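You operate a simulated robot arm through the tools that you are given. There is no shell and no other tool. Be economical: measure what you need, move in short steps, check, and stop when the job is done.

You are at the controls of a simulated robot arm. One attempt, no reset.

TASK
Wipe the flux off the locked purple stick, then release it into the green rack.
Fine: the blue pad goes back beside the grey rack; free the bolt, eject by the lever, hands clear of the slots; lay the lever back. What is to be rubbed or washed off counts as gone when no trace of it is left.

The check looks at the end state, three seconds after you hand in, the way a careful person would. Anything else that was tipped, shoved, dropped, spilled or broken makes it a failure.

THE ROBOT
A 6-joint arm with a two-finger parallel gripper, fixed in place. Base frame: the origin is at the foot of the arm, x ahead of it, y to its left, z up; the work surface is at about z = 0.56. Readings come in m, degrees, newtons and seconds.
With the tool pointing down near the work surface it reaches from about 0.1 to 0.64 m from the base axis. Its first joint turns from -66.0 to 66.0 degrees. Payload 2.9 kg.
The tool frame sits at the grasp point between the pads (the TCP): z along the fingers, y along the line on which they close. The tips reach 0.03 m beyond it. The gripper opens to 0.11 m. The fingers are 0.02 m wide and 0.01 m thick; the gripper's body (0.048 by 0.112 m) begins 0.055 m behind the TCP.
Orientation is that of the tool frame in the base frame, as [roll, pitch, yaw] about the fixed x, y, z axes, in that order (R = Rz(yaw) Ry(pitch) Rx(roll)). With the fingers straight down and closing along the base's y, the tool's x points along the base's -x, its y along +y and its z along -z.

THE INTERFACE
- The arm moves only by the tool arm_command. Its argument "series" is a list of rows, each a list of 3 entries, a list of its own where there are three numbers: the shift along the base's x, y, z in m, then the turn, a rotation vector about the base's x, y, z in degrees, then the finger opening in m, from 0 to 0.11. In form: [[[dx, dy, dz], [wx, wy, wz], fingers], ...]. A call has 1 to 12 rows; each row shifts and turns the commanded pose from where the row before left it. A row lasts 0.2 s, in which the tool goes at most 0.05 m and 8.6 degrees; a call with a longer step from one row to the next is refused whole, and so is a gripper value outside its range. A pose out of reach is approached as far as the arm can. The call stops where the force on the tool passes 80 N (or 10 N more than at its start, if that is more) or the arm is blocked; 0.2 s more then pass. The fingers move at their own pace (about 0.108 m/s each) and stop on an object; they squeeze with about 35 N. The grip force told is the motor's: it shows also when the fingers shut on nothing. Time passes only in rows, and 0.2 s behind the last, so rows that do not move let the fingers close. The reply holds the time, the measured pose of the TCP, the force on the tool along the base axes, the opening and the grip force, in the units named above and with some noise, with the torque about the TCP (base axes, N m) and any sound that the robot's microphone picked up.
- Cameras (640 x 400 px; columns grow to the right, rows downward): "scene" is fixed at [0.0734, 0.4395, 1.3837]; the picture's right is [-0.69, -0.73, 0.00], its down [-0.54, 0.51, -0.67] and it looks along [0.49, -0.46, -0.74] (base axes); focal length 214 px, centre (320, 200). "wrist" rides on the gripper at [0.072, 0.017, -0.103] in the tool frame; the picture's right is [-0.23, 0.97, 0.00], its down [-0.76, -0.18, -0.62] and it looks along [-0.61, -0.14, 0.78] (tool axes); focal length 222 px, centre (320, 200). There is no depth. A picture from a camera that has moved, and an enlarged one, comes with that camera's place and axes in the base frame and with its lens. The place of the scene camera against the robot may be out by one fixed shift of up to 0.025 m in any direction.
- grab_frame(camera): a new picture of that camera. It takes no simulated time.
- inspect(camera, box): a new picture of the part [left, top, right, bottom] of that camera's present view, enlarged. It takes no simulated time.
- finish_job(): hands the job in; it is judged then, once.

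Go step by step. Nothing tells you positions but the pictures and the camera data: compare them with the known pose of the tool, close in by small moves and look again before you grip or let go. The budget is 120 turns and 68 pictures, counting those below and the enlarged ones. Unless the task says otherwise, let go and move clear before handing in, and close with one line.

The tools are called as name(argument=value, ...) on one line, values as JSON. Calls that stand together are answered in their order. arm_command: Moves the arm, as the interface text tells. Its arguments: {"type":"object","properties":{"series":{"type":"array"}},"required":["series"]} The other tools are called the same way: grab_frame (camera) takes a picture; inspect (camera, box) takes an enlarged picture of a part of a camera's view; finish_job () hands the job in.

At the start:

```text
time: 0.0
tcp_pos: [0.4831, 0.1288, 1.0784]
orientation: [180.0, 0.0, -180.0]
ft_force: [0.1, -0.9, 0.4]
ft_torque: [-0.01, 0.0, -0.01]
finger_gap: 0.11
grip_force: 0.0
```

scene: 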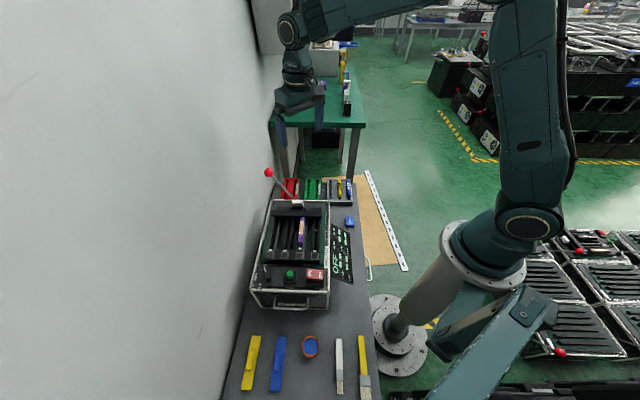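
wrist: 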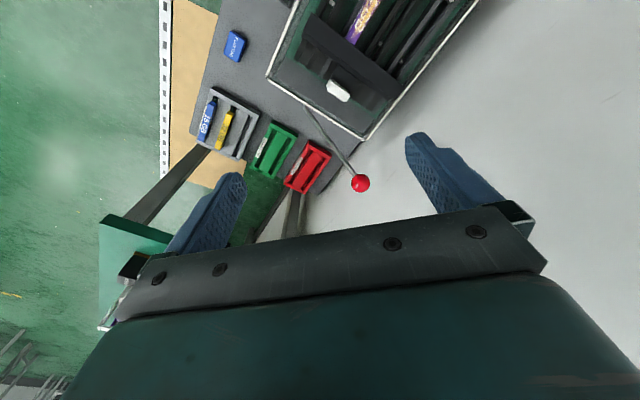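

I see a bench with a slotted box (purple stick in it), a red-knobbed lever, red/green/grey racks, and a blue pad. I'll enlarge the views first.

inspect(camera="scene", box=[230, 160, 390, 320])

inspect(camera="wrist", box=[150, 0, 490, 210])

inspect(camera="scene", box=[220, 320, 400, 400])

```text
2.50 times, centred on (310, 240) of scene
camera zoom: at [0.0734, 0.4395, 1.3837], right [-0.69, -0.73, 0.0], down [-0.54, 0.51, -0.67], along [0.49, -0.46, -0.74], focal length 536 px, centre (345, 100)
```

zoom: 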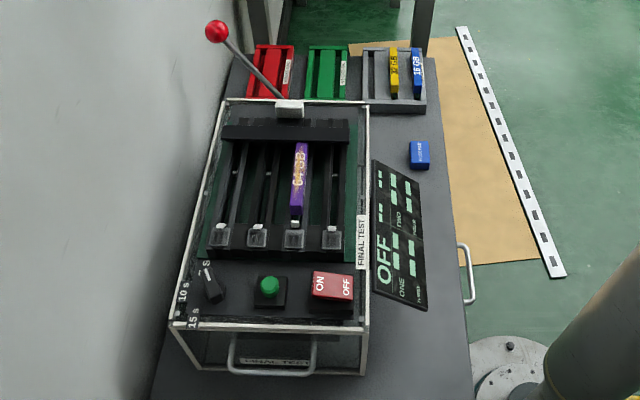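

```text
1.88 times, centred on (320, 105) of wrist
camera zoom: at [0.4102, 0.1452, 1.1826], right [0.23, 0.97, 0.0], down [0.76, -0.18, 0.62], along [0.61, -0.14, -0.78], focal length 418 px, centre (320, 379)
```

zoom: 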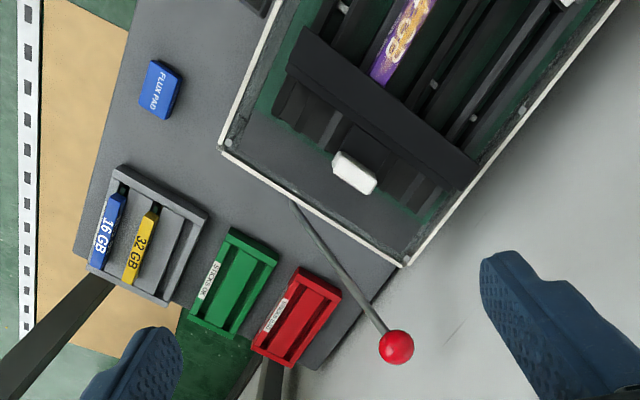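

```text
3.56 times, centred on (310, 360) of scene
camera zoom: at [0.0734, 0.4395, 1.3837], right [-0.69, -0.73, 0.0], down [-0.54, 0.51, -0.67], along [0.49, -0.46, -0.74], focal length 763 px, centre (356, -369)
```

zoom: 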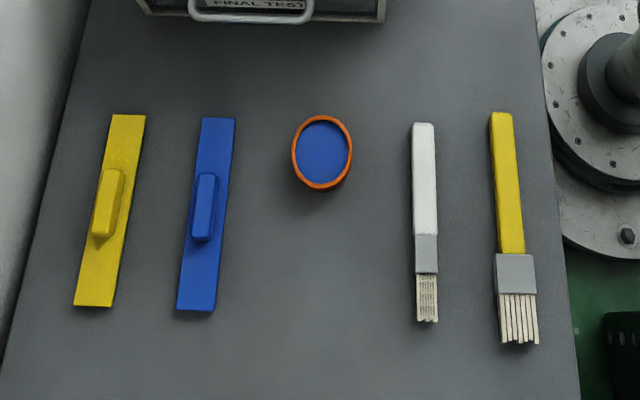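

The blue "FLUX PAD" is near (0.41,-0.05); the tester box is turned about 43° with the purple stick near (0.46,0.17). I'll turn the tool to that axis and look from closer.

arm_command(series=[[[-0.021, 0.032, -0.02], [0, 0, -7.2], 0.11], [[-0.021, 0.032, -0.02], [0, 0, -7.2], 0.11], [[-0.021, 0.032, -0.02], [0, 0, -7.2], 0.11], [[-0.021, 0.032, -0.02], [0, 0, -7.2], 0.11], [[-0.021, 0.032, -0.02], [0, 0, -7.2], 0.11], [[-0.021, 0.032, -0.02], [0, 0, -7.0], 0.11]])

grab_frame(camera="wrist")

```text
time: 1.4
tcp_pos: [0.3573, 0.3193, 0.9592]
orientation: [180.0, 0.0, 136.9]
ft_force: [0.1, -0.5, -0.6]
ft_torque: [-0.07, 0.02, 0.01]
finger_gap: 0.11
grip_force: 0.2
```

```text
62 pictures are left
camera wrist: at [0.3152, 0.3813, 1.0628], right [0.83, 0.56, 0.0], down [0.43, -0.65, 0.62], along [0.35, -0.52, -0.78], focal length 222 px, centre (320, 200)
```

wrist: 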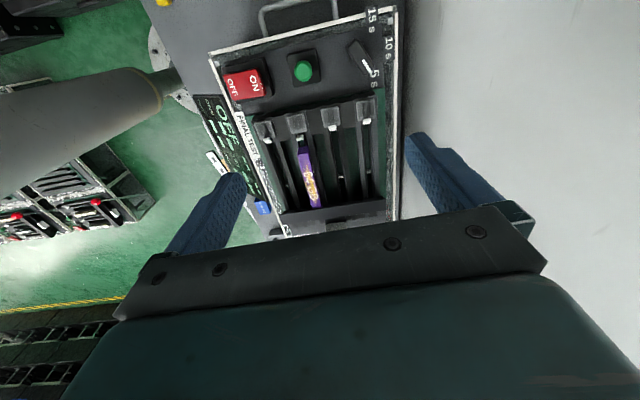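

The stick and its slot are visible from above; I'll enlarge.

inspect(camera="wrist", box=[190, 0, 420, 240])

inspect(camera="wrist", box=[255, 95, 385, 215])

inspect(camera="scene", box=[270, 170, 350, 230])

```text
1.67 times, centred on (305, 120) of wrist
camera zoom: at [0.3152, 0.3813, 1.0628], right [0.83, 0.56, 0.0], down [0.43, -0.65, 0.62], along [0.35, -0.52, -0.78], focal length 370 px, centre (345, 333)
```

zoom: 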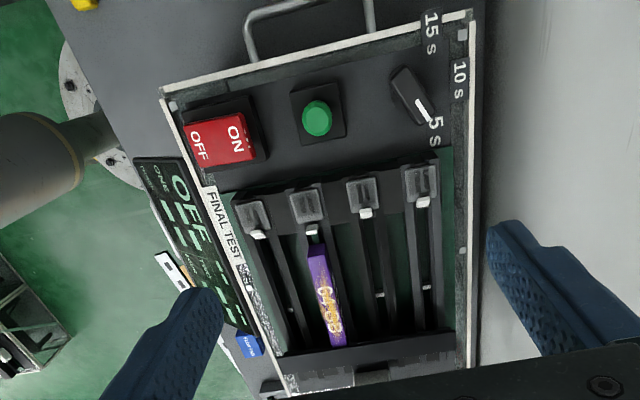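

```text
3.33 times, centred on (320, 155) of wrist
camera zoom: at [0.3152, 0.3813, 1.0628], right [0.83, 0.56, 0.0], down [0.43, -0.65, 0.62], along [0.35, -0.52, -0.78], focal length 740 px, centre (320, 350)
```

zoom: 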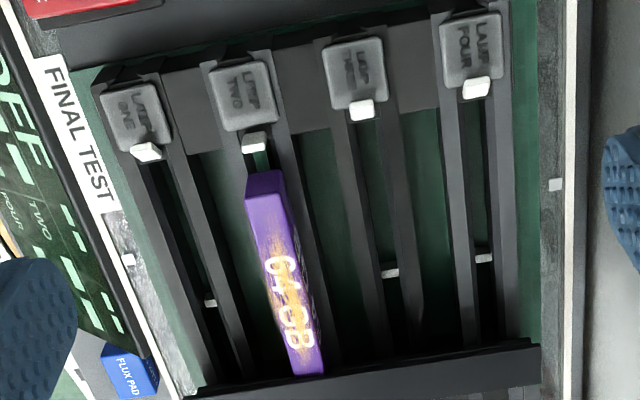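

```text
6.67 times, centred on (310, 200) of scene
camera zoom: at [0.0735, 0.4395, 1.3837], right [-0.69, -0.73, 0.0], down [-0.54, 0.51, -0.67], along [0.49, -0.46, -0.74], focal length 1430 px, centre (387, 200)
```

zoom: 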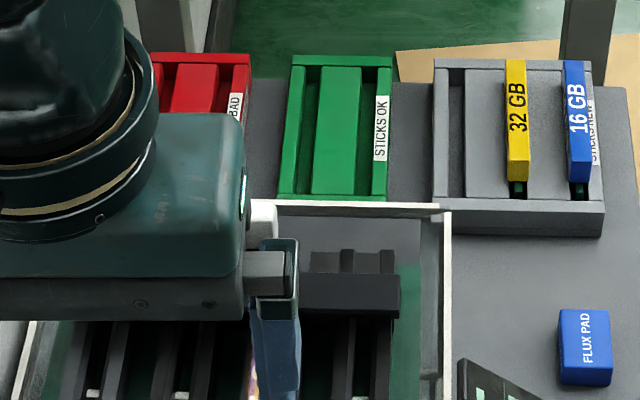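

The yellow-brown flux smear is on the far half of the purple stick; the white block and lever are at the far end of the box. I'll move to see them closer.

arm_command(series=[[[0.028, -0.024, 0], [0, 0, 0], 0.11], [[0.028, -0.024, 0], [0, 0, 0], 0.11], [[0.028, -0.024, 0], [0, 0, 0], 0.11], [[0.028, -0.024, 0], [0, 0, 0], 0.11], [[0.028, -0.024, 0], [0, 0, 0], 0.11]])

grab_frame(camera="wrist")

inspect(camera="wrist", box=[220, 60, 420, 220])

```text
time: 2.6
tcp_pos: [0.4963, 0.2002, 0.9579]
orientation: [-179.8, 0.0, 137.0]
ft_force: [0.1, 0.2, 0.9]
ft_torque: [0.01, 0.01, 0.01]
finger_gap: 0.11
grip_force: 0.2
```

```text
58 pictures are left
camera wrist: at [0.455, 0.2618, 1.0628], right [0.83, 0.56, 0.0], down [0.44, -0.65, 0.62], along [0.35, -0.52, -0.78], focal length 222 px, centre (320, 200)
```

wrist: 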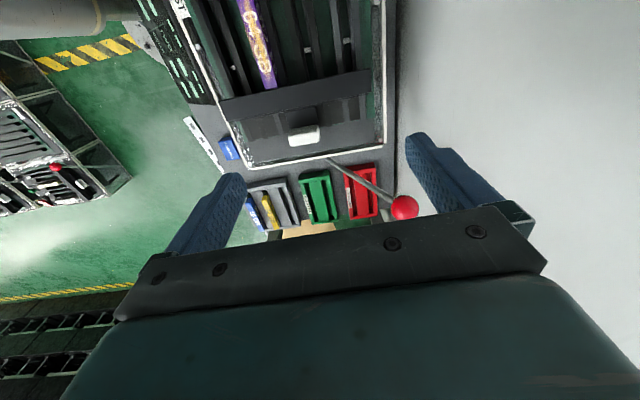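

```text
2.50 times, centred on (320, 140) of wrist
camera zoom: at [0.455, 0.2618, 1.0628], right [0.83, 0.56, 0.0], down [0.44, -0.65, 0.62], along [0.35, -0.52, -0.78], focal length 555 px, centre (320, 350)
```

zoom: 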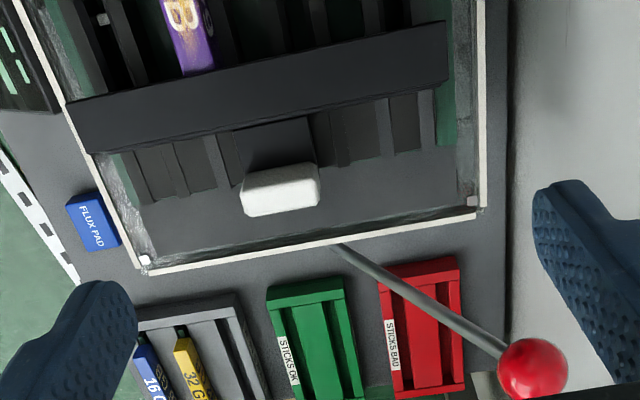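

The box end holds a white block on a tab at the far bar (likely the bolt) and the lever behind it, leaning toward the wall. First the pad: I'll go above it at about (0.41,-0.05).

arm_command(series=[[[-0.0124, -0.0354, -0.0226], [0, 0, 0], 0.11], [[-0.0124, -0.0354, -0.0226], [0, 0, 0], 0.11], [[-0.0124, -0.0354, -0.0226], [0, 0, 0], 0.11], [[-0.0124, -0.0354, -0.0226], [0, 0, 0], 0.11], [[-0.0124, -0.0354, -0.0226], [0, 0, 0], 0.11], [[-0.0124, -0.0354, -0.0226], [0, 0, 0], 0.11], [[-0.0124, -0.0354, -0.0226], [0, 0, 0], 0.11]])

grab_frame(camera="wrist")

```text
time: 4.2
tcp_pos: [0.41, -0.0462, 0.8018]
orientation: [180.0, 0.0, 137.1]
ft_force: [-0.2, 0.1, -1.0]
ft_torque: [0.02, 0.02, 0.04]
finger_gap: 0.1098
grip_force: 0.1
```

```text
56 pictures are left
camera wrist: at [0.3679, 0.0144, 0.9061], right [0.83, 0.56, 0.0], down [0.44, -0.65, 0.62], along [0.35, -0.52, -0.78], focal length 222 px, centre (320, 200)
```

wrist: 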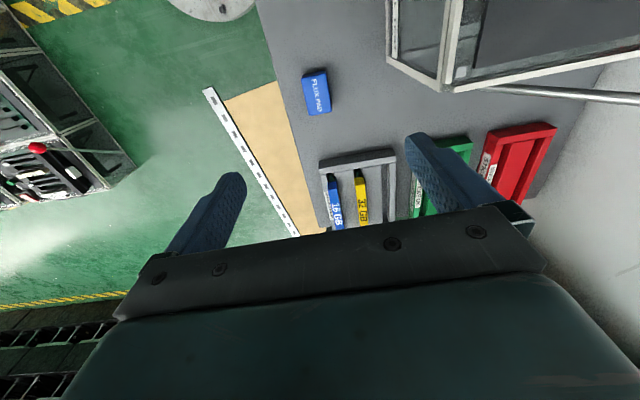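

inspect(camera="wrist", box=[270, 50, 370, 130])

inspect(camera="scene", box=[280, 170, 370, 260])

```text
5.00 times, centred on (320, 90) of wrist
camera zoom: at [0.3679, 0.0144, 0.9061], right [0.83, 0.56, 0.0], down [0.44, -0.65, 0.62], along [0.35, -0.52, -0.78], focal length 1111 px, centre (320, 750)
```

zoom: 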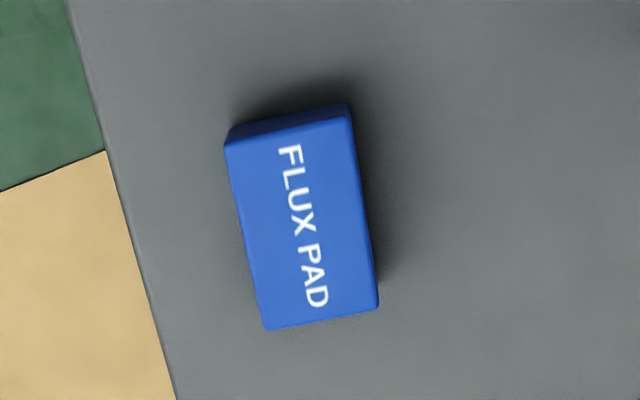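

```text
4.44 times, centred on (325, 215) of scene
camera zoom: at [0.0734, 0.4395, 1.3837], right [-0.69, -0.73, 0.0], down [-0.54, 0.51, -0.67], along [0.49, -0.46, -0.74], focal length 953 px, centre (298, 133)
```

zoom: 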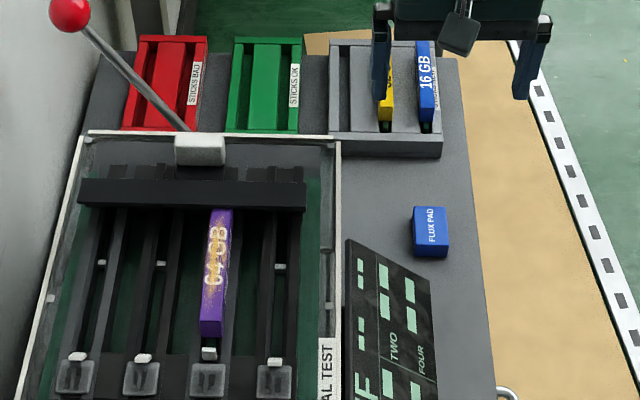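

The pad is about 33 × 49 mm, centred near (0.410,-0.052), its narrow side across the tool's closing line after a small turn. I'll go down to just above it with a narrower opening.

arm_command(series=[[[0, -0.006, -0.035], [0, 0, -2.4], 0.07], [[0, 0, -0.035], [0, 0, 0], 0.06], [[0, 0, -0.035], [0, 0, 0], 0.06], [[0, 0, -0.035], [0, 0, 0], 0.06], [[0, 0, 0], [0, 0, 0], 0.06]])

grab_frame(camera="wrist")

```text
time: 5.4
tcp_pos: [0.4073, -0.0552, 0.6618]
orientation: [180.0, 0.1, 134.7]
ft_force: [-1.0, 0.8, 0.1]
ft_torque: [0.01, 0.0, -0.04]
finger_gap: 0.0602
grip_force: 0.2
```

```text
53 pictures are left
camera wrist: at [0.3686, 0.0078, 0.7657], right [0.85, 0.52, 0.0], down [0.41, -0.67, 0.62], along [0.33, -0.53, -0.78], focal length 222 px, centre (320, 200)
```

wrist: 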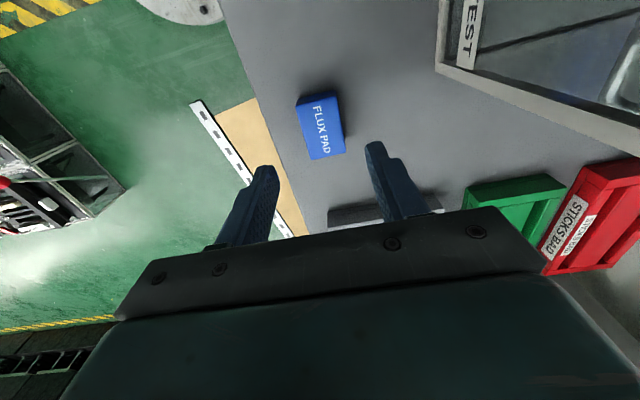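

Aligned within a few mm. I'll descend to z≈0.602 and close on the upper part of the pad.

arm_command(series=[[[0, 0.004, -0.03], [0, 0, 0], 0.06], [[0, 0, -0.03], [0, 0, 0], 0.06], [[0, 0, 0], [0, 0, 0], 0.06], [[0, 0, 0], [0, 0, 0], 0.03], [[0, 0, 0], [0, 0, 0], 0.02], [[0, 0, 0], [0, 0, 0], 0.02]])

grab_frame(camera="wrist")

```text
time: 6.8
tcp_pos: [0.4096, -0.0496, 0.6024]
orientation: [-179.9, -0.1, 134.6]
ft_force: [0.2, 0.7, 0.2]
ft_torque: [0.02, -0.01, 0.0]
finger_gap: 0.0321
grip_force: 35.1
```

```text
52 pictures are left
camera wrist: at [0.3704, 0.0134, 0.7065], right [0.85, 0.52, 0.0], down [0.41, -0.67, 0.62], along [0.33, -0.53, -0.78], focal length 222 px, centre (320, 200)
```

wrist: 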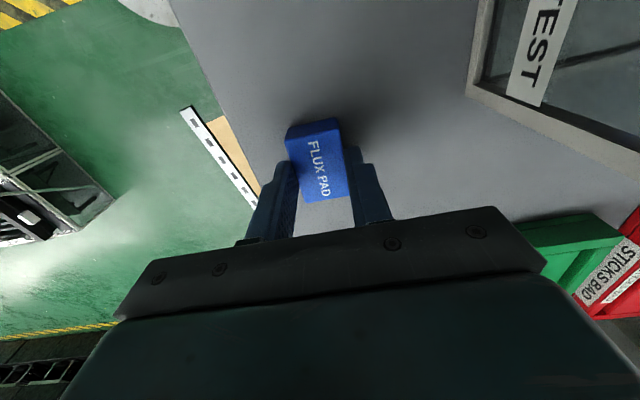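

The pad is held (32 mm wide). Triangulation puts the box top quite high (stick top z≈0.79), so I'll lift well clear, then move over for a closer look.

arm_command(series=[[[0, 0, 0.048], [0, 0, 0], 0.02], [[0, 0, 0.048], [0, 0, 0], 0.02], [[0, 0, 0.048], [0, 0, 0], 0.02], [[0, 0, 0.048], [0, 0, 0], 0.02], [[0, 0, 0.048], [0, 0, 0], 0.02], [[0, 0, 0.048], [0, 0, 0], 0.02], [[0, 0, 0.048], [0, 0, 0], 0.02], [[0.004, 0.048, 0], [0, 0, 0], 0.02], [[0.004, 0.048, 0], [0, 0, 0], 0.02], [[0.004, 0.048, 0], [0, 0, 0], 0.02], [[0.004, 0.048, 0], [0, 0, 0], 0.02], [[0.004, 0.048, 0], [0, 0, 0], 0.02]])

grab_frame(camera="wrist")

inspect(camera="wrist", box=[200, 0, 440, 160])

```text
time: 9.4
tcp_pos: [0.429, 0.1909, 0.9342]
orientation: [180.0, 0.0, 134.6]
ft_force: [0.9, 0.0, 0.2]
ft_torque: [0.01, 0.01, 0.01]
finger_gap: 0.0322
grip_force: 34.6
```

```text
51 pictures are left
camera wrist: at [0.3912, 0.2539, 1.0386], right [0.85, 0.52, 0.0], down [0.41, -0.67, 0.62], along [0.32, -0.53, -0.78], focal length 222 px, centre (320, 200)
```

wrist: 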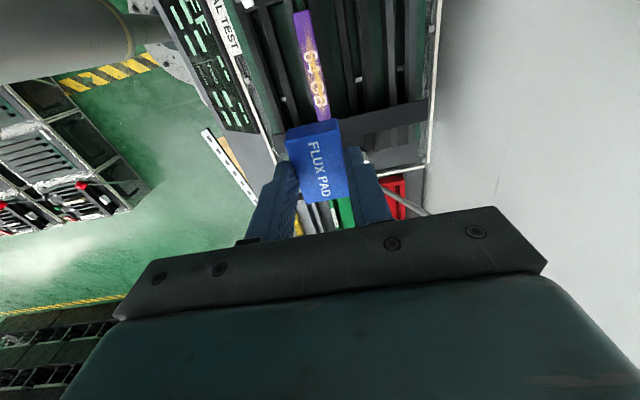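

```text
2.50 times, centred on (320, 80) of wrist
camera zoom: at [0.3912, 0.2539, 1.0386], right [0.85, 0.52, 0.0], down [0.41, -0.67, 0.62], along [0.32, -0.53, -0.78], focal length 555 px, centre (320, 500)
```

zoom: 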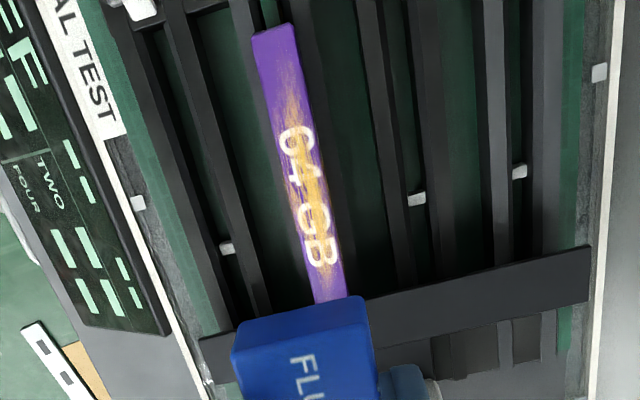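

The stick's top is at z≈0.786, from about (0.376,0.252) to (0.441,0.182), 14 mm wide, with flux along most of it. I'll bring the pad over its near-middle and down to just above.

arm_command(series=[[[-0.016, 0.0195, 0], [0, 0, -1], 0.02], [[-0.016, 0.0195, 0], [0, 0, 0], 0.02], [[0, 0, -0.03], [0, 0, 0], 0.02], [[0, 0, -0.03], [0, 0, 0], 0.02], [[0, 0, -0.025], [0, 0, 0], 0.02], [[0, 0, 0], [0, 0, 0], 0.02]])

grab_frame(camera="wrist")

inspect(camera="scene", box=[270, 190, 340, 270])

```text
time: 10.8
tcp_pos: [0.3976, 0.2291, 0.8518]
orientation: [-179.9, 0.0, 133.6]
ft_force: [0.8, 0.0, 0.3]
ft_torque: [0.03, -0.04, 0.02]
finger_gap: 0.0322
grip_force: 35.1
```

```text
49 pictures are left
camera wrist: at [0.36, 0.293, 0.9561], right [0.86, 0.51, 0.0], down [0.4, -0.67, 0.62], along [0.32, -0.54, -0.78], focal length 222 px, centre (320, 200)
```

wrist: 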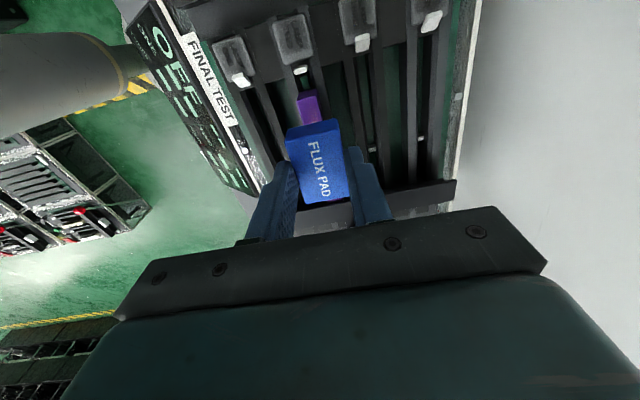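

```text
5.00 times, centred on (305, 230) of scene
camera zoom: at [0.0734, 0.4395, 1.3837], right [-0.69, -0.73, 0.0], down [-0.54, 0.51, -0.67], along [0.49, -0.46, -0.74], focal length 1072 px, centre (395, 50)
```

zoom: 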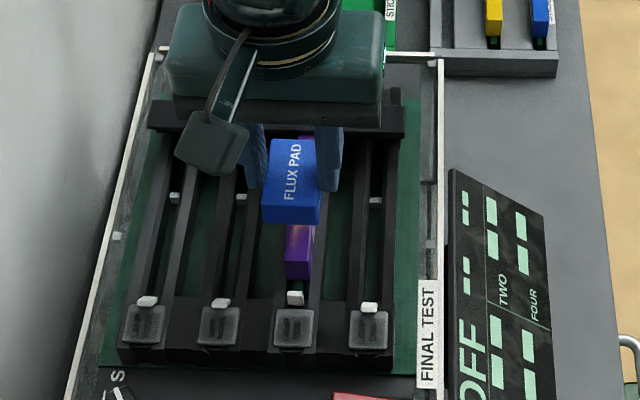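

The pad sits centred over the stick. I'll lower it in small steps until contact.

arm_command(series=[[[0, 0, -0.01], [0, 0, 0], 0.02], [[0, 0, -0.006], [0, 0, 0], 0.02], [[0, 0, -0.003], [0, 0, 0], 0.02], [[0, 0, -0.002], [0, 0, 0], 0.02], [[0, 0, 0], [0, 0, 0], 0.02]])

```text
time: 12.0
tcp_pos: [0.3972, 0.23, 0.8296]
orientation: [-180.0, 0.0, 133.6]
ft_force: [-1.3, -0.4, -0.8]
ft_torque: [0.0, 0.0, 0.0]
finger_gap: 0.0322
grip_force: 35.1
```

No contact yet; continuing down in 1–2 mm steps.

arm_command(series=[[[0, 0, -0.002], [0, 0, 0], 0.02], [[0, 0, -0.002], [0, 0, 0], 0.02], [[0, 0, 0], [0, 0, 0], 0.02]])

```text
time: 12.8
tcp_pos: [0.3987, 0.2296, 0.8267]
orientation: [179.9, 0.0, 133.5]
ft_force: [-2.2, -0.2, 16.4]
ft_torque: [-0.09, 0.13, -0.03]
finger_gap: 0.0321
grip_force: 35.4
```

Contact at tcp z≈0.827 with 16 N. I'll stroke toward the bar and back along the stick.

arm_command(series=[[[0.0076, -0.0079, 0], [0, 0, 0], 0.02], [[0.0076, -0.0079, 0], [0, 0, 0], 0.02], [[0.0069, -0.0073, 0], [0, 0, 0], 0.02], [[-0.0076, 0.0079, 0], [0, 0, 0], 0.02], [[-0.0076, 0.0079, 0], [0, 0, 0], 0.02], [[-0.0076, 0.0079, 0], [0, 0, 0], 0.02], [[-0.0076, 0.0079, 0], [0, 0, 0], 0.02], [[-0.0076, 0.0079, 0], [0, 0, 0], 0.02]])

```text
time: 14.6
tcp_pos: [0.3826, 0.2448, 0.8258]
orientation: [179.8, 0.3, 133.4]
ft_force: [15.9, -13.8, 28.0]
ft_torque: [-0.58, -0.59, 0.03]
finger_gap: 0.032
grip_force: 35.1
```

Side force grew at the near end, perhaps the tab there; I'll keep strokes shorter on that side and lift a hair, then look.

arm_command(series=[[[0.0076, -0.0079, 0.0005], [0, 0, 0], 0.02], [[0.0076, -0.0079, 0], [0, 0, 0], 0.02], [[0.0076, -0.0079, 0], [0, 0, 0], 0.02], [[0.0076, -0.0079, 0], [0, 0, 0], 0.02], [[0.0069, -0.0073, 0], [0, 0, 0], 0.02], [[-0.0076, 0.0079, 0], [0, 0, 0], 0.02], [[-0.0076, 0.0079, 0], [0, 0, 0], 0.02], [[-0.0076, 0.0079, 0], [0, 0, 0], 0.02], [[-0.007, 0.0074, 0], [0, 0, 0], 0.02]])

inspect(camera="scene", box=[270, 190, 340, 270])

```text
time: 16.6
tcp_pos: [0.39, 0.2388, 0.8261]
orientation: [180.0, 0.1, 133.4]
ft_force: [8.1, -10.5, 18.9]
ft_torque: [-0.4, -0.32, 0.04]
finger_gap: 0.0321
grip_force: 35.3
```

```text
5.00 times, centred on (305, 230) of scene
camera zoom: at [0.0734, 0.4392, 1.3838], right [-0.69, -0.73, 0.0], down [-0.54, 0.51, -0.67], along [0.49, -0.46, -0.74], focal length 1072 px, centre (395, 50)
```

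zoom: 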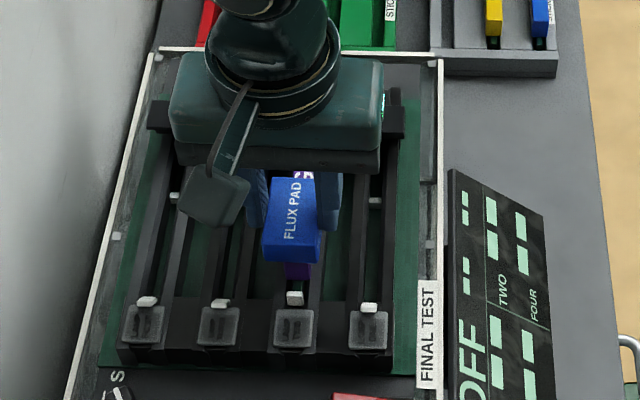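

I'll lift and go back to the earlier viewpoint to check the stick's surface.

arm_command(series=[[[0, 0, 0.04], [0, 0, 0], 0.02], [[0.013, -0.016, 0.035], [0, 0, 0], 0.02], [[0.013, -0.016, 0.033], [0, 0, 0], 0.02], [[0.013, -0.016, 0], [0, 0, 0], 0.02]])

inspect(camera="wrist", box=[260, 0, 380, 130])

```text
time: 17.6
tcp_pos: [0.43, 0.1914, 0.9343]
orientation: [-180.0, 0.0, 133.6]
ft_force: [0.5, 1.1, -0.7]
ft_torque: [0.01, 0.0, -0.02]
finger_gap: 0.0322
grip_force: 35.4
```

```text
3.08 times, centred on (320, 65) of wrist
camera zoom: at [0.3914, 0.255, 1.0387], right [0.86, 0.51, 0.0], down [0.4, -0.67, 0.62], along [0.32, -0.54, -0.78], focal length 684 px, centre (320, 615)
```

zoom: 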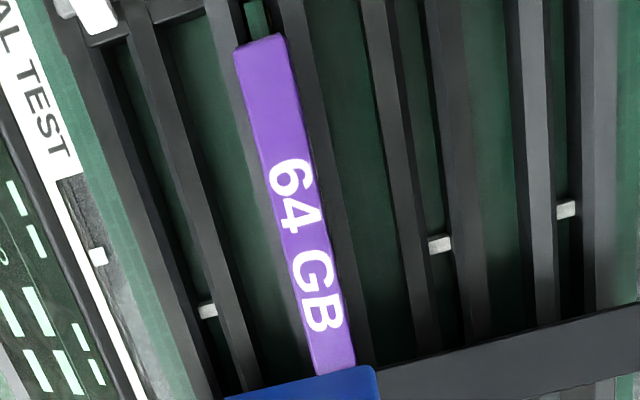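

The stick looks clean. I'll carry the pad back to its original spot, and check the stick's far end from the scene camera as the arm clears.

arm_command(series=[[[-0.0042, -0.0483, 0], [0, 0, 0.5], 0.02], [[-0.0042, -0.0483, 0], [0, 0, 0.5], 0.02], [[-0.0042, -0.0483, 0], [0, 0, 0], 0.02], [[-0.0042, -0.0483, 0], [0, 0, 0], 0.02], [[-0.0042, -0.0483, 0], [0, 0, 0], 0.02], [[0, 0, -0.048], [0, 0, 0], 0.02], [[0, 0, -0.048], [0, 0, 0], 0.02], [[0, 0, -0.048], [0, 0, 0], 0.02], [[0, 0, -0.048], [0, 0, 0], 0.02], [[0, 0, -0.048], [0, 0, 0], 0.02], [[0, 0, -0.048], [0, 0, 0], 0.02], [[0, 0, 0], [0, 0, 0], 0.02]])

inspect(camera="scene", box=[270, 165, 370, 265])

grab_frame(camera="wrist")

```text
time: 20.2
tcp_pos: [0.4086, -0.0534, 0.645]
orientation: [180.0, 0.0, 134.6]
ft_force: [-0.1, -0.4, -0.3]
ft_torque: [0.0, -0.01, 0.0]
finger_gap: 0.032
grip_force: 34.6
```

```text
4.00 times, centred on (320, 215) of scene
camera zoom: at [0.0734, 0.4395, 1.3837], right [-0.69, -0.73, 0.0], down [-0.54, 0.51, -0.67], along [0.49, -0.46, -0.74], focal length 858 px, centre (320, 140)
```

zoom: 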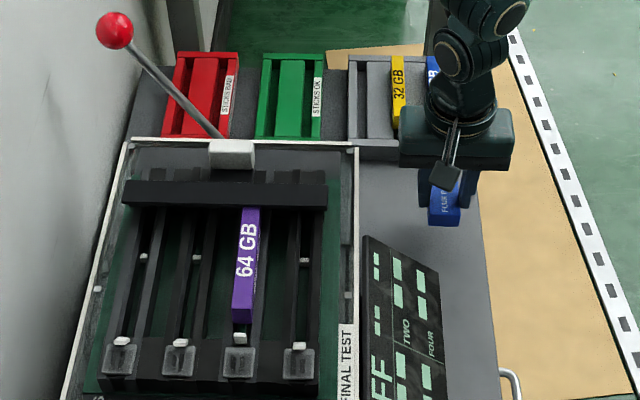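

```text
44 pictures are left
camera wrist: at [0.3694, 0.0105, 0.7493], right [0.85, 0.52, 0.0], down [0.41, -0.67, 0.62], along [0.33, -0.53, -0.78], focal length 222 px, centre (320, 200)
```

wrist: 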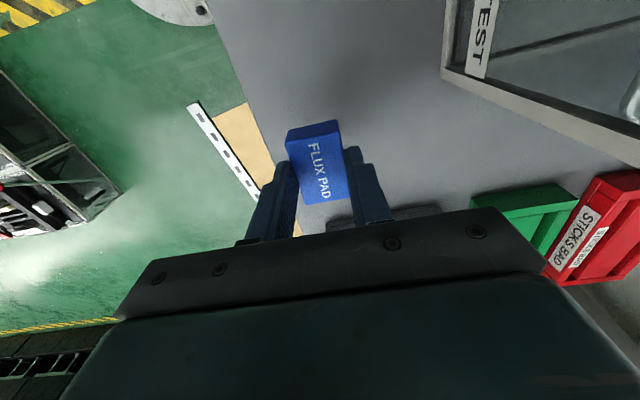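

The stick shows no flux now. I'll set the pad down at its original spot.

arm_command(series=[[[0.0005, 0.002, -0.03], [0, 0, 0], 0.02], [[0, 0, -0.01], [0, 0, 0], 0.02], [[0, 0, -0.0025], [0, 0, 0], 0.02], [[0, 0, -0.001], [0, 0, 0], 0.02], [[0, 0, 0], [0, 0, 0], 0.02]])

```text
time: 21.4
tcp_pos: [0.4081, -0.0499, 0.6019]
orientation: [-179.9, 0.0, 134.6]
ft_force: [1.1, 0.1, 0.2]
ft_torque: [-0.03, 0.01, -0.02]
finger_gap: 0.0323
grip_force: 34.9
```

arm_command(series=[[[0, 0, -0.001], [0, 0, 0], 0.02], [[0, 0, 0], [0, 0, 0], 0.045], [[0, 0, 0], [0, 0, 0], 0.055], [[0, 0, 0], [0, 0, 0], 0.055], [[0, 0, 0.04], [0, 0, 0], 0.055], [[0, 0, 0.045], [0, 0, 0], 0.055], [[0, 0, 0.045], [0, 0, 0], 0.03], [[0, 0, 0.045], [0, 0, 0], 0.02], [[0, 0, 0.045], [0, 0, 0], 0.02], [[0, 0, 0.045], [0, 0, 0], 0.02], [[0, 0, 0.045], [0, 0, 0], 0.02]])

grab_frame(camera="wrist")

```text
time: 23.8
tcp_pos: [0.4079, -0.0492, 0.9138]
orientation: [-179.9, -0.1, 134.6]
ft_force: [0.3, 0.0, -0.9]
ft_torque: [0.0, -0.03, 0.02]
finger_gap: 0.0201
grip_force: 0.0
```

```text
43 pictures are left
camera wrist: at [0.3694, 0.0148, 1.0187], right [0.85, 0.52, 0.0], down [0.41, -0.67, 0.62], along [0.32, -0.53, -0.78], focal length 222 px, centre (320, 200)
```

wrist: 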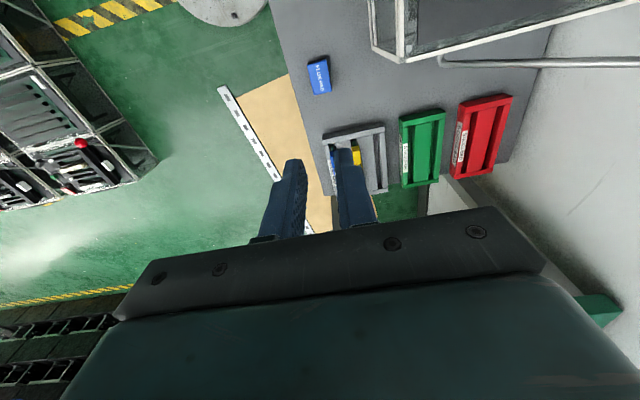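

The pad is back in place. Now a closer look at the white block and lever.

arm_command(series=[[[0.0184, 0.04, 0.002], [0, 0, 0], 0.02], [[0.0184, 0.04, 0.001], [0, 0, 0], 0.02], [[0.0184, 0.04, 0.001], [0, 0, 0], 0.02], [[0.0184, 0.04, 0.001], [0, 0, 0], 0.02], [[0.0184, 0.04, 0.001], [0, 0, 0], 0.02]])

inspect(camera="wrist", box=[200, 20, 480, 210])

inspect(camera="scene", box=[255, 155, 335, 215])

```text
time: 25.0
tcp_pos: [0.5002, 0.1526, 0.9175]
orientation: [-180.0, 0.0, 134.7]
ft_force: [0.5, 0.1, 0.3]
ft_torque: [-0.02, -0.02, -0.03]
finger_gap: 0.0199
grip_force: 0.0
```

```text
2.11 times, centred on (340, 115) of wrist
camera zoom: at [0.4613, 0.2155, 1.0225], right [0.85, 0.52, 0.0], down [0.41, -0.67, 0.62], along [0.32, -0.53, -0.78], focal length 468 px, centre (278, 379)
```

zoom: 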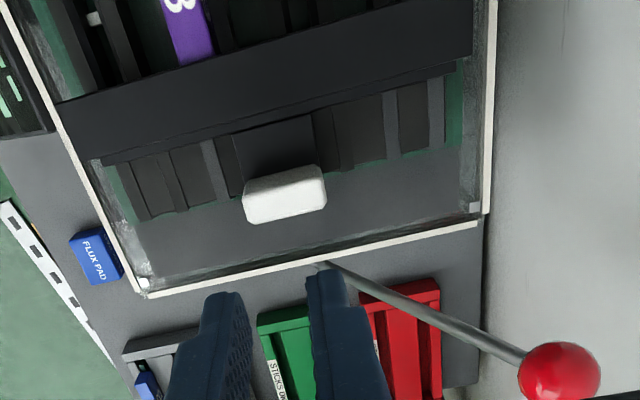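

```text
6.67 times, centred on (295, 185) of scene
camera zoom: at [0.0734, 0.4395, 1.3837], right [-0.69, -0.73, 0.0], down [-0.54, 0.51, -0.67], along [0.49, -0.46, -0.74], focal length 1430 px, centre (487, 300)
```

zoom: 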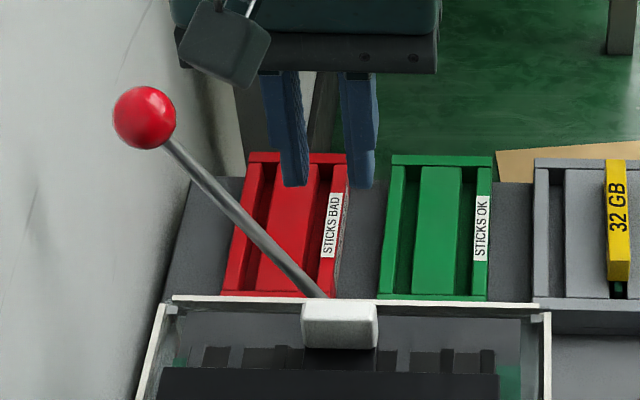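

The white handle is on a plate tied to the black bar across the slots – the bolt. Handle centre ≈ (0.5015,0.1575,0.794), ~40 mm wide. I'll come down over it with the fingers straddling it.

arm_command(series=[[[0.001, 0.005, 0], [0, 0, 0], 0.065], [[0, 0, -0.03], [0, 0, 0], 0.065], [[0, 0, -0.03], [0, 0, 0], 0.065], [[0, 0, -0.018], [0, 0, 0], 0.065], [[0, 0, 0], [0, 0, 0], 0.065]])

inspect(camera="wrist", box=[200, 40, 480, 220])

inspect(camera="scene", box=[255, 155, 335, 215])

```text
time: 26.2
tcp_pos: [0.5015, 0.1567, 0.8401]
orientation: [-179.9, 0.0, 134.6]
ft_force: [0.5, -0.4, 0.5]
ft_torque: [0.01, 0.04, 0.0]
finger_gap: 0.0652
grip_force: 0.1
```

```text
2.22 times, centred on (340, 130) of wrist
camera zoom: at [0.462, 0.2193, 0.9448], right [0.85, 0.52, 0.0], down [0.41, -0.67, 0.62], along [0.33, -0.53, -0.78], focal length 494 px, centre (276, 356)
```

zoom: 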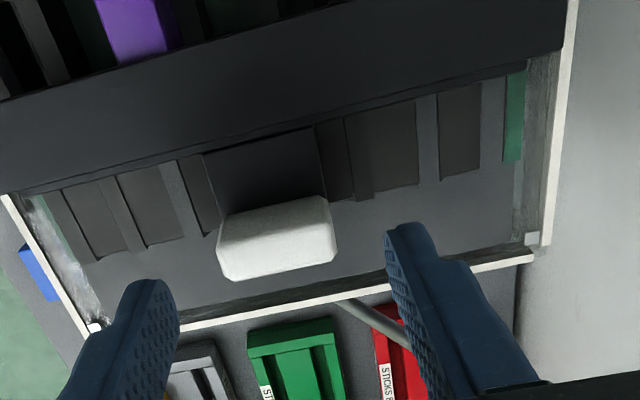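

```text
6.67 times, centred on (295, 185) of scene
camera zoom: at [0.0734, 0.4395, 1.3837], right [-0.69, -0.73, 0.0], down [-0.54, 0.51, -0.67], along [0.49, -0.46, -0.74], focal length 1430 px, centre (487, 300)
```

zoom: 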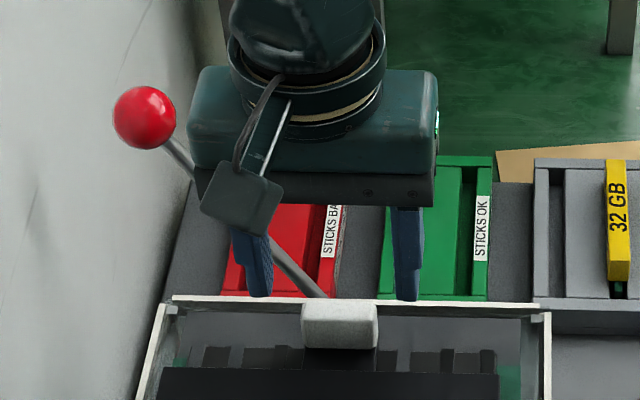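

The fingers straddle the handle. Descending to z≈0.812 and closing.

arm_command(series=[[[-0.001, 0.002, -0.014], [0, 0, 0], 0.065], [[0, 0, -0.012], [0, 0, 0], 0.065], [[0, 0, 0], [0, 0, 0], 0.065], [[0, 0, 0], [0, 0, 0], 0.05], [[0, 0, 0], [0, 0, 0], 0.03], [[0, 0, 0], [0, 0, 0], 0.03]])

inspect(camera="wrist", box=[200, 40, 480, 220])

```text
time: 27.6
tcp_pos: [0.4995, 0.1567, 0.8129]
orientation: [-179.9, 0.1, 134.5]
ft_force: [-3.7, -4.5, 0.3]
ft_torque: [-0.22, 0.11, 0.17]
finger_gap: 0.0394
grip_force: 45.1
```

```text
2.22 times, centred on (340, 130) of wrist
camera zoom: at [0.4614, 0.2204, 0.9183], right [0.85, 0.52, 0.0], down [0.41, -0.67, 0.62], along [0.32, -0.53, -0.78], focal length 494 px, centre (276, 356)
```

zoom: 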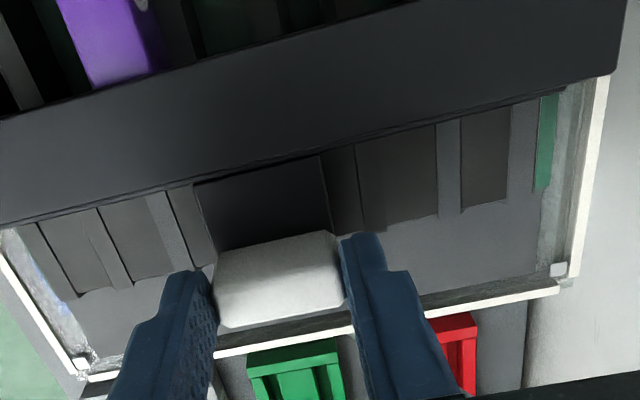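

Handle gripped (39 mm). I'll draw it gently toward the far end, watching the force.

arm_command(series=[[[0.0021, -0.0021, 0], [0, 0, 0], 0.03], [[0.0021, -0.0021, 0], [0, 0, 0], 0.03], [[0, 0, 0], [0, 0, 0], 0.03]])

```text
time: 28.4
tcp_pos: [0.5039, 0.1533, 0.814]
orientation: [-179.9, -0.1, 134.6]
ft_force: [-8.2, -6.1, 3.8]
ft_torque: [-0.12, 0.63, 0.11]
finger_gap: 0.0395
grip_force: 45.1
```

It moves with little resistance. Continuing.

arm_command(series=[[[0.0023, -0.0033, 0], [0, 0, 0], 0.03], [[0.0028, -0.0028, 0], [0, 0, 0], 0.03], [[0.0028, -0.0028, 0], [0, 0, 0], 0.03], [[0, 0, 0], [0, 0, 0], 0.03]])

inspect(camera="wrist", box=[200, 40, 480, 220])

```text
time: 29.4
tcp_pos: [0.5125, 0.145, 0.8143]
orientation: [179.9, -0.1, 134.6]
ft_force: [-4.7, -4.8, 1.7]
ft_torque: [0.51, 0.73, 0.22]
finger_gap: 0.0397
grip_force: 44.8
```

```text
2.22 times, centred on (340, 130) of wrist
camera zoom: at [0.4734, 0.2079, 0.9183], right [0.85, 0.52, 0.0], down [0.41, -0.67, 0.62], along [0.33, -0.53, -0.78], focal length 494 px, centre (276, 356)
```

zoom: 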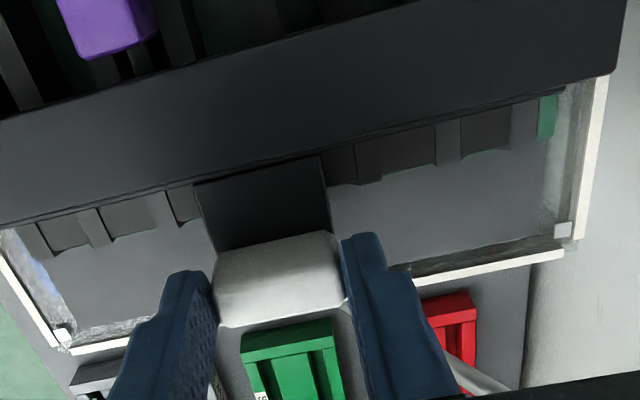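

The bar slides back with the handle, uncovering the stick's end. I'll go on until it stops.

arm_command(series=[[[0.0026, -0.003, 0], [0, 0, 0], 0.03], [[0.0026, -0.003, 0], [0, 0, 0], 0.03], [[0.0026, -0.003, 0], [0, 0, 0], 0.03], [[0, 0, 0], [0, 0, 0], 0.03]])

```text
time: 30.4
tcp_pos: [0.5224, 0.1372, 0.8145]
orientation: [179.9, 0.1, 134.7]
ft_force: [5.4, 5.3, -9.2]
ft_torque: [-0.17, 0.05, 0.38]
finger_gap: 0.0394
grip_force: 44.3
```

arm_command(series=[[[0.0024, -0.0022, 0], [0, 0, 0], 0.03], [[0.0024, -0.0022, 0], [0, 0, 0], 0.03], [[0.0024, -0.0022, 0], [0, 0, 0], 0.03], [[0, 0, 0], [0, 0, 0], 0.03]])

inspect(camera="wrist", box=[200, 0, 480, 220])

```text
time: 31.4
tcp_pos: [0.5277, 0.1293, 0.8146]
orientation: [179.8, 0.1, 134.7]
ft_force: [9.6, 10.7, -11.3]
ft_torque: [0.32, 0.15, 0.5]
finger_gap: 0.0392
grip_force: 44.9
```

```text
1.82 times, centred on (340, 110) of wrist
camera zoom: at [0.4886, 0.1924, 0.9184], right [0.85, 0.52, 0.0], down [0.41, -0.67, 0.62], along [0.33, -0.53, -0.78], focal length 404 px, centre (284, 364)
```

zoom: 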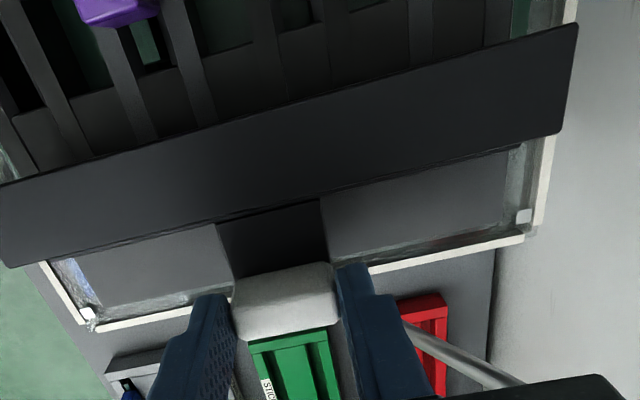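

The stick is already well clear of the bar. I'll feel for the end stop.

arm_command(series=[[[0.0032, -0.0022, 0], [0, 0, 0], 0.03], [[0.0028, -0.0028, 0], [0, 0, 0], 0.03], [[0, 0, 0], [0, 0, 0], 0.03]])

```text
time: 32.2
tcp_pos: [0.5333, 0.124, 0.814]
orientation: [-179.9, -0.1, 134.5]
ft_force: [7.5, 6.4, -13.0]
ft_torque: [-0.18, -0.41, 0.42]
finger_gap: 0.0395
grip_force: 44.2
```

arm_command(series=[[[0.0029, -0.0026, 0.0005], [0, 0, 0], 0.03], [[0.0029, -0.0026, 0], [0, 0, 0], 0.03], [[0.0029, -0.0026, 0], [0, 0, 0], 0.03], [[0, 0, 0], [0, 0, 0], 0.03]])

inspect(camera="wrist", box=[200, 0, 480, 220])

```text
time: 33.2
tcp_pos: [0.539, 0.1197, 0.813]
orientation: [-179.7, -0.6, 135.1]
ft_force: [-30.8, 22.3, 8.8]
ft_torque: [0.59, 0.75, -0.08]
finger_gap: 0.0396
grip_force: 44.7
```

```text
1.82 times, centred on (340, 110) of wrist
camera zoom: at [0.4998, 0.1816, 0.9186], right [0.85, 0.53, -0.01], down [0.42, -0.67, 0.62], along [0.32, -0.53, -0.79], focal length 404 px, centre (284, 364)
```

zoom: 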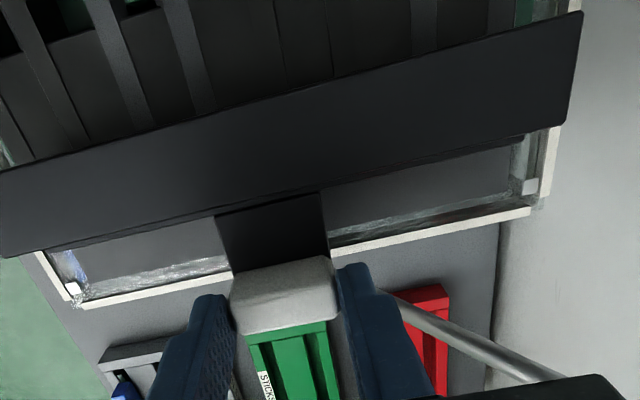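

End stop reached: the bolt is free. I'll relax, let go, and rise straight up.

arm_command(series=[[[-0.0028, 0.0028, 0], [0, 0, 0], 0.03], [[0, 0, 0], [0, 0, 0], 0.05], [[0, 0, 0], [0, 0, 0], 0.06], [[0, 0, 0], [0, 0, 0], 0.06], [[0, 0, 0.03], [0, 0, 0], 0.06], [[0, 0, 0.04], [0, 0, 0], 0.06], [[0, 0, 0.045], [0, 0, 0], 0.06], [[-0.02, 0.01, 0.03], [0, 0, 0], 0.06]])

grab_frame(camera="wrist")

inspect(camera="scene", box=[255, 155, 345, 245])

```text
time: 35.0
tcp_pos: [0.5184, 0.1285, 0.9601]
orientation: [-179.9, -0.1, 134.6]
ft_force: [0.3, 0.5, -0.7]
ft_torque: [-0.01, -0.03, 0.0]
finger_gap: 0.0598
grip_force: 0.2
```

```text
34 pictures are left
camera wrist: at [0.48, 0.1914, 1.0639], right [0.85, 0.52, 0.0], down [0.41, -0.67, 0.62], along [0.32, -0.53, -0.78], focal length 222 px, centre (320, 200)
```

wrist: 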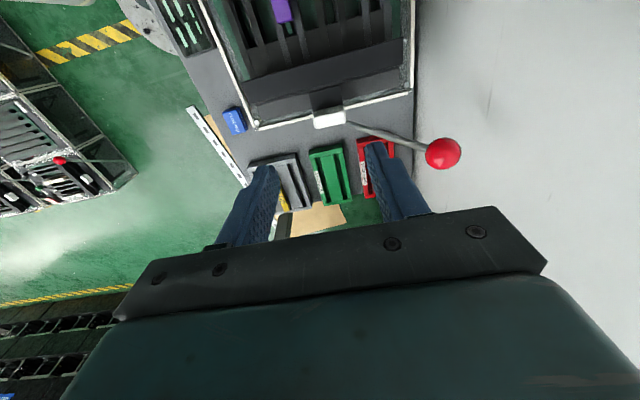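

```text
4.44 times, centred on (300, 200) of scene
camera zoom: at [0.0735, 0.4395, 1.3837], right [-0.69, -0.73, 0.0], down [-0.54, 0.51, -0.67], along [0.49, -0.46, -0.74], focal length 953 px, centre (409, 200)
```

zoom: 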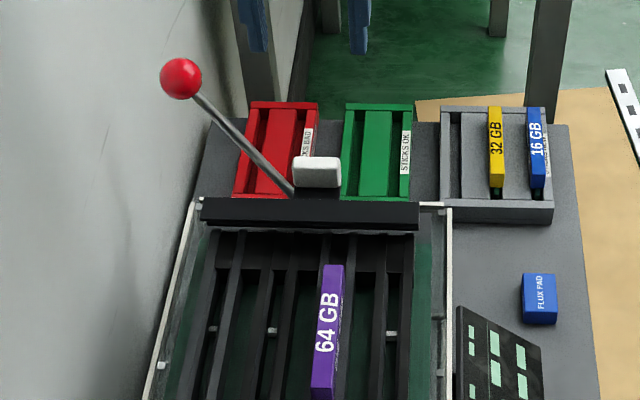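

The bolt is out and the stick's ends are free. Next the lever: knob ≈ (0.652,0.166,0.843), wall close behind it, so I'll turn the tool 90° to bring its narrow side toward the wall.

arm_command(series=[[[0, 0, 0.004], [0, 0, 8.2], 0.07], [[0, 0, 0], [0, 0, 8.2], 0.07], [[0, 0, 0], [0, 0, 8.2], 0.07], [[0, 0, 0], [0, 0, 8.2], 0.07], [[0, 0, 0], [0, 0, 8.2], 0.07], [[0, 0, 0], [0, 0, 8.2], 0.07], [[0, 0, 0], [0, 0, 8.2], 0.07], [[0, 0, 0], [0, 0, 8.2], 0.07], [[0, 0, 0], [0, 0, 8.2], 0.07], [[0, 0, 0], [0, 0, 8.2], 0.07], [[0, 0, 0], [0, 0, 8.0], 0.07]])

grab_frame(camera="wrist")

```text
time: 37.4
tcp_pos: [0.5204, 0.1285, 0.9634]
orientation: [180.0, -0.1, -135.3]
ft_force: [0.9, 0.4, 0.5]
ft_torque: [0.01, 0.04, -0.01]
finger_gap: 0.0699
grip_force: 0.0
```

```text
32 pictures are left
camera wrist: at [0.4556, 0.0897, 1.0677], right [-0.52, 0.85, 0.0], down [0.67, 0.41, 0.62], along [0.53, 0.33, -0.78], focal length 222 px, centre (320, 200)
```

wrist: 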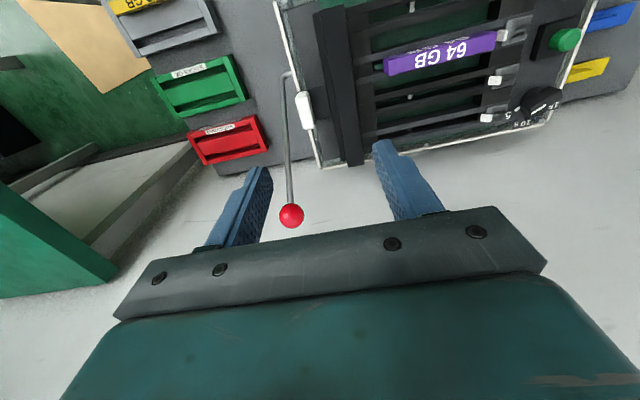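

The lever hinges on a pin along the box's axis at the far face and leans to the wall. I'll hover above the knob to test the reach.

arm_command(series=[[[0.033, 0.009, 0], [0, 0, 0], 0.07], [[0.033, 0.009, 0], [0, 0, 0], 0.07], [[0.033, 0.009, 0], [0, 0, 0], 0.07], [[0.032, 0.0095, 0], [0, 0, 0], 0.07], [[0, 0, -0.03], [0, 0, 0], 0.07], [[0, 0, 0], [0, 0, 0], 0.07]])

grab_frame(camera="wrist")

```text
time: 38.8
tcp_pos: [0.6506, 0.1659, 0.9309]
orientation: [-180.0, 0.0, -135.4]
ft_force: [-0.1, 0.2, -0.6]
ft_torque: [0.01, 0.0, -0.01]
finger_gap: 0.0702
grip_force: 0.1
```

```text
31 pictures are left
camera wrist: at [0.5851, 0.1267, 1.0358], right [-0.52, 0.85, 0.0], down [0.67, 0.41, 0.62], along [0.53, 0.32, -0.78], focal length 222 px, centre (320, 200)
```

wrist: 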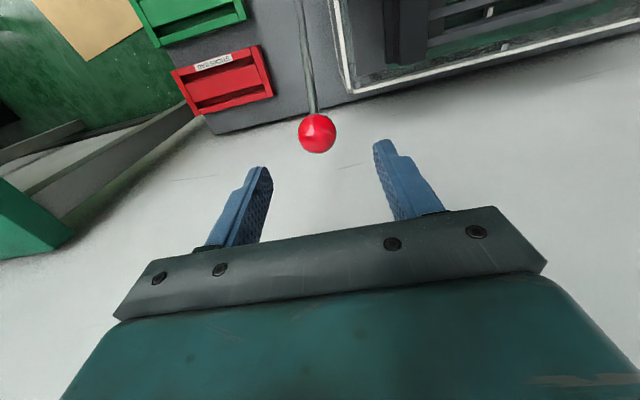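

Reachable, and the knob is right below the TCP. Descending over it and closing.

arm_command(series=[[[0.001, -0.001, -0.03], [0, 0, 0], 0.07], [[0, 0, -0.03], [0, 0, 0], 0.07], [[0, 0, -0.026], [0, 0, 0], 0.07], [[0, 0, 0], [0, 0, 0], 0.07], [[0, 0, 0], [0, 0, 0], 0.05], [[0, 0, 0], [0, 0, 0], 0.025], [[0, 0, 0], [0, 0, 0], 0.025]])

grab_frame(camera="wrist")

```text
time: 40.4
tcp_pos: [0.6518, 0.1639, 0.8485]
orientation: [-179.9, 0.1, -135.7]
ft_force: [13.8, -13.4, -3.8]
ft_torque: [0.06, -0.32, -0.02]
finger_gap: 0.0354
grip_force: 45.0
```

```text
30 pictures are left
camera wrist: at [0.5875, 0.1249, 0.952], right [-0.52, 0.86, 0.0], down [0.67, 0.4, 0.62], along [0.54, 0.32, -0.78], focal length 222 px, centre (320, 200)
```

wrist: 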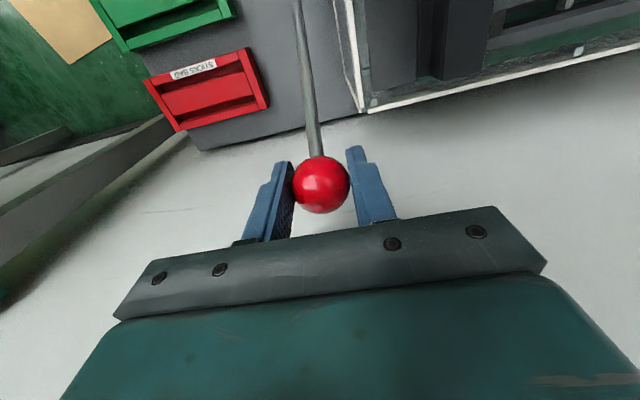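

Knob gripped (35 mm ball). I'll ease it up and away from the wall on its arc, checking the force.

arm_command(series=[[[0.001, -0.001, 0], [0, 0, 0], 0.025], [[-0.0062, -0.0065, 0.0042], [0, 0, 0], 0.025], [[-0.0064, -0.0063, 0.0041], [0, 0, 0], 0.025], [[0, 0, 0], [0, 0, 0], 0.025]])

```text
time: 41.4
tcp_pos: [0.6383, 0.1515, 0.8564]
orientation: [-179.9, 0.1, -135.4]
ft_force: [13.2, -7.2, -0.3]
ft_torque: [0.63, -0.84, 0.11]
finger_gap: 0.0352
grip_force: 45.0
```

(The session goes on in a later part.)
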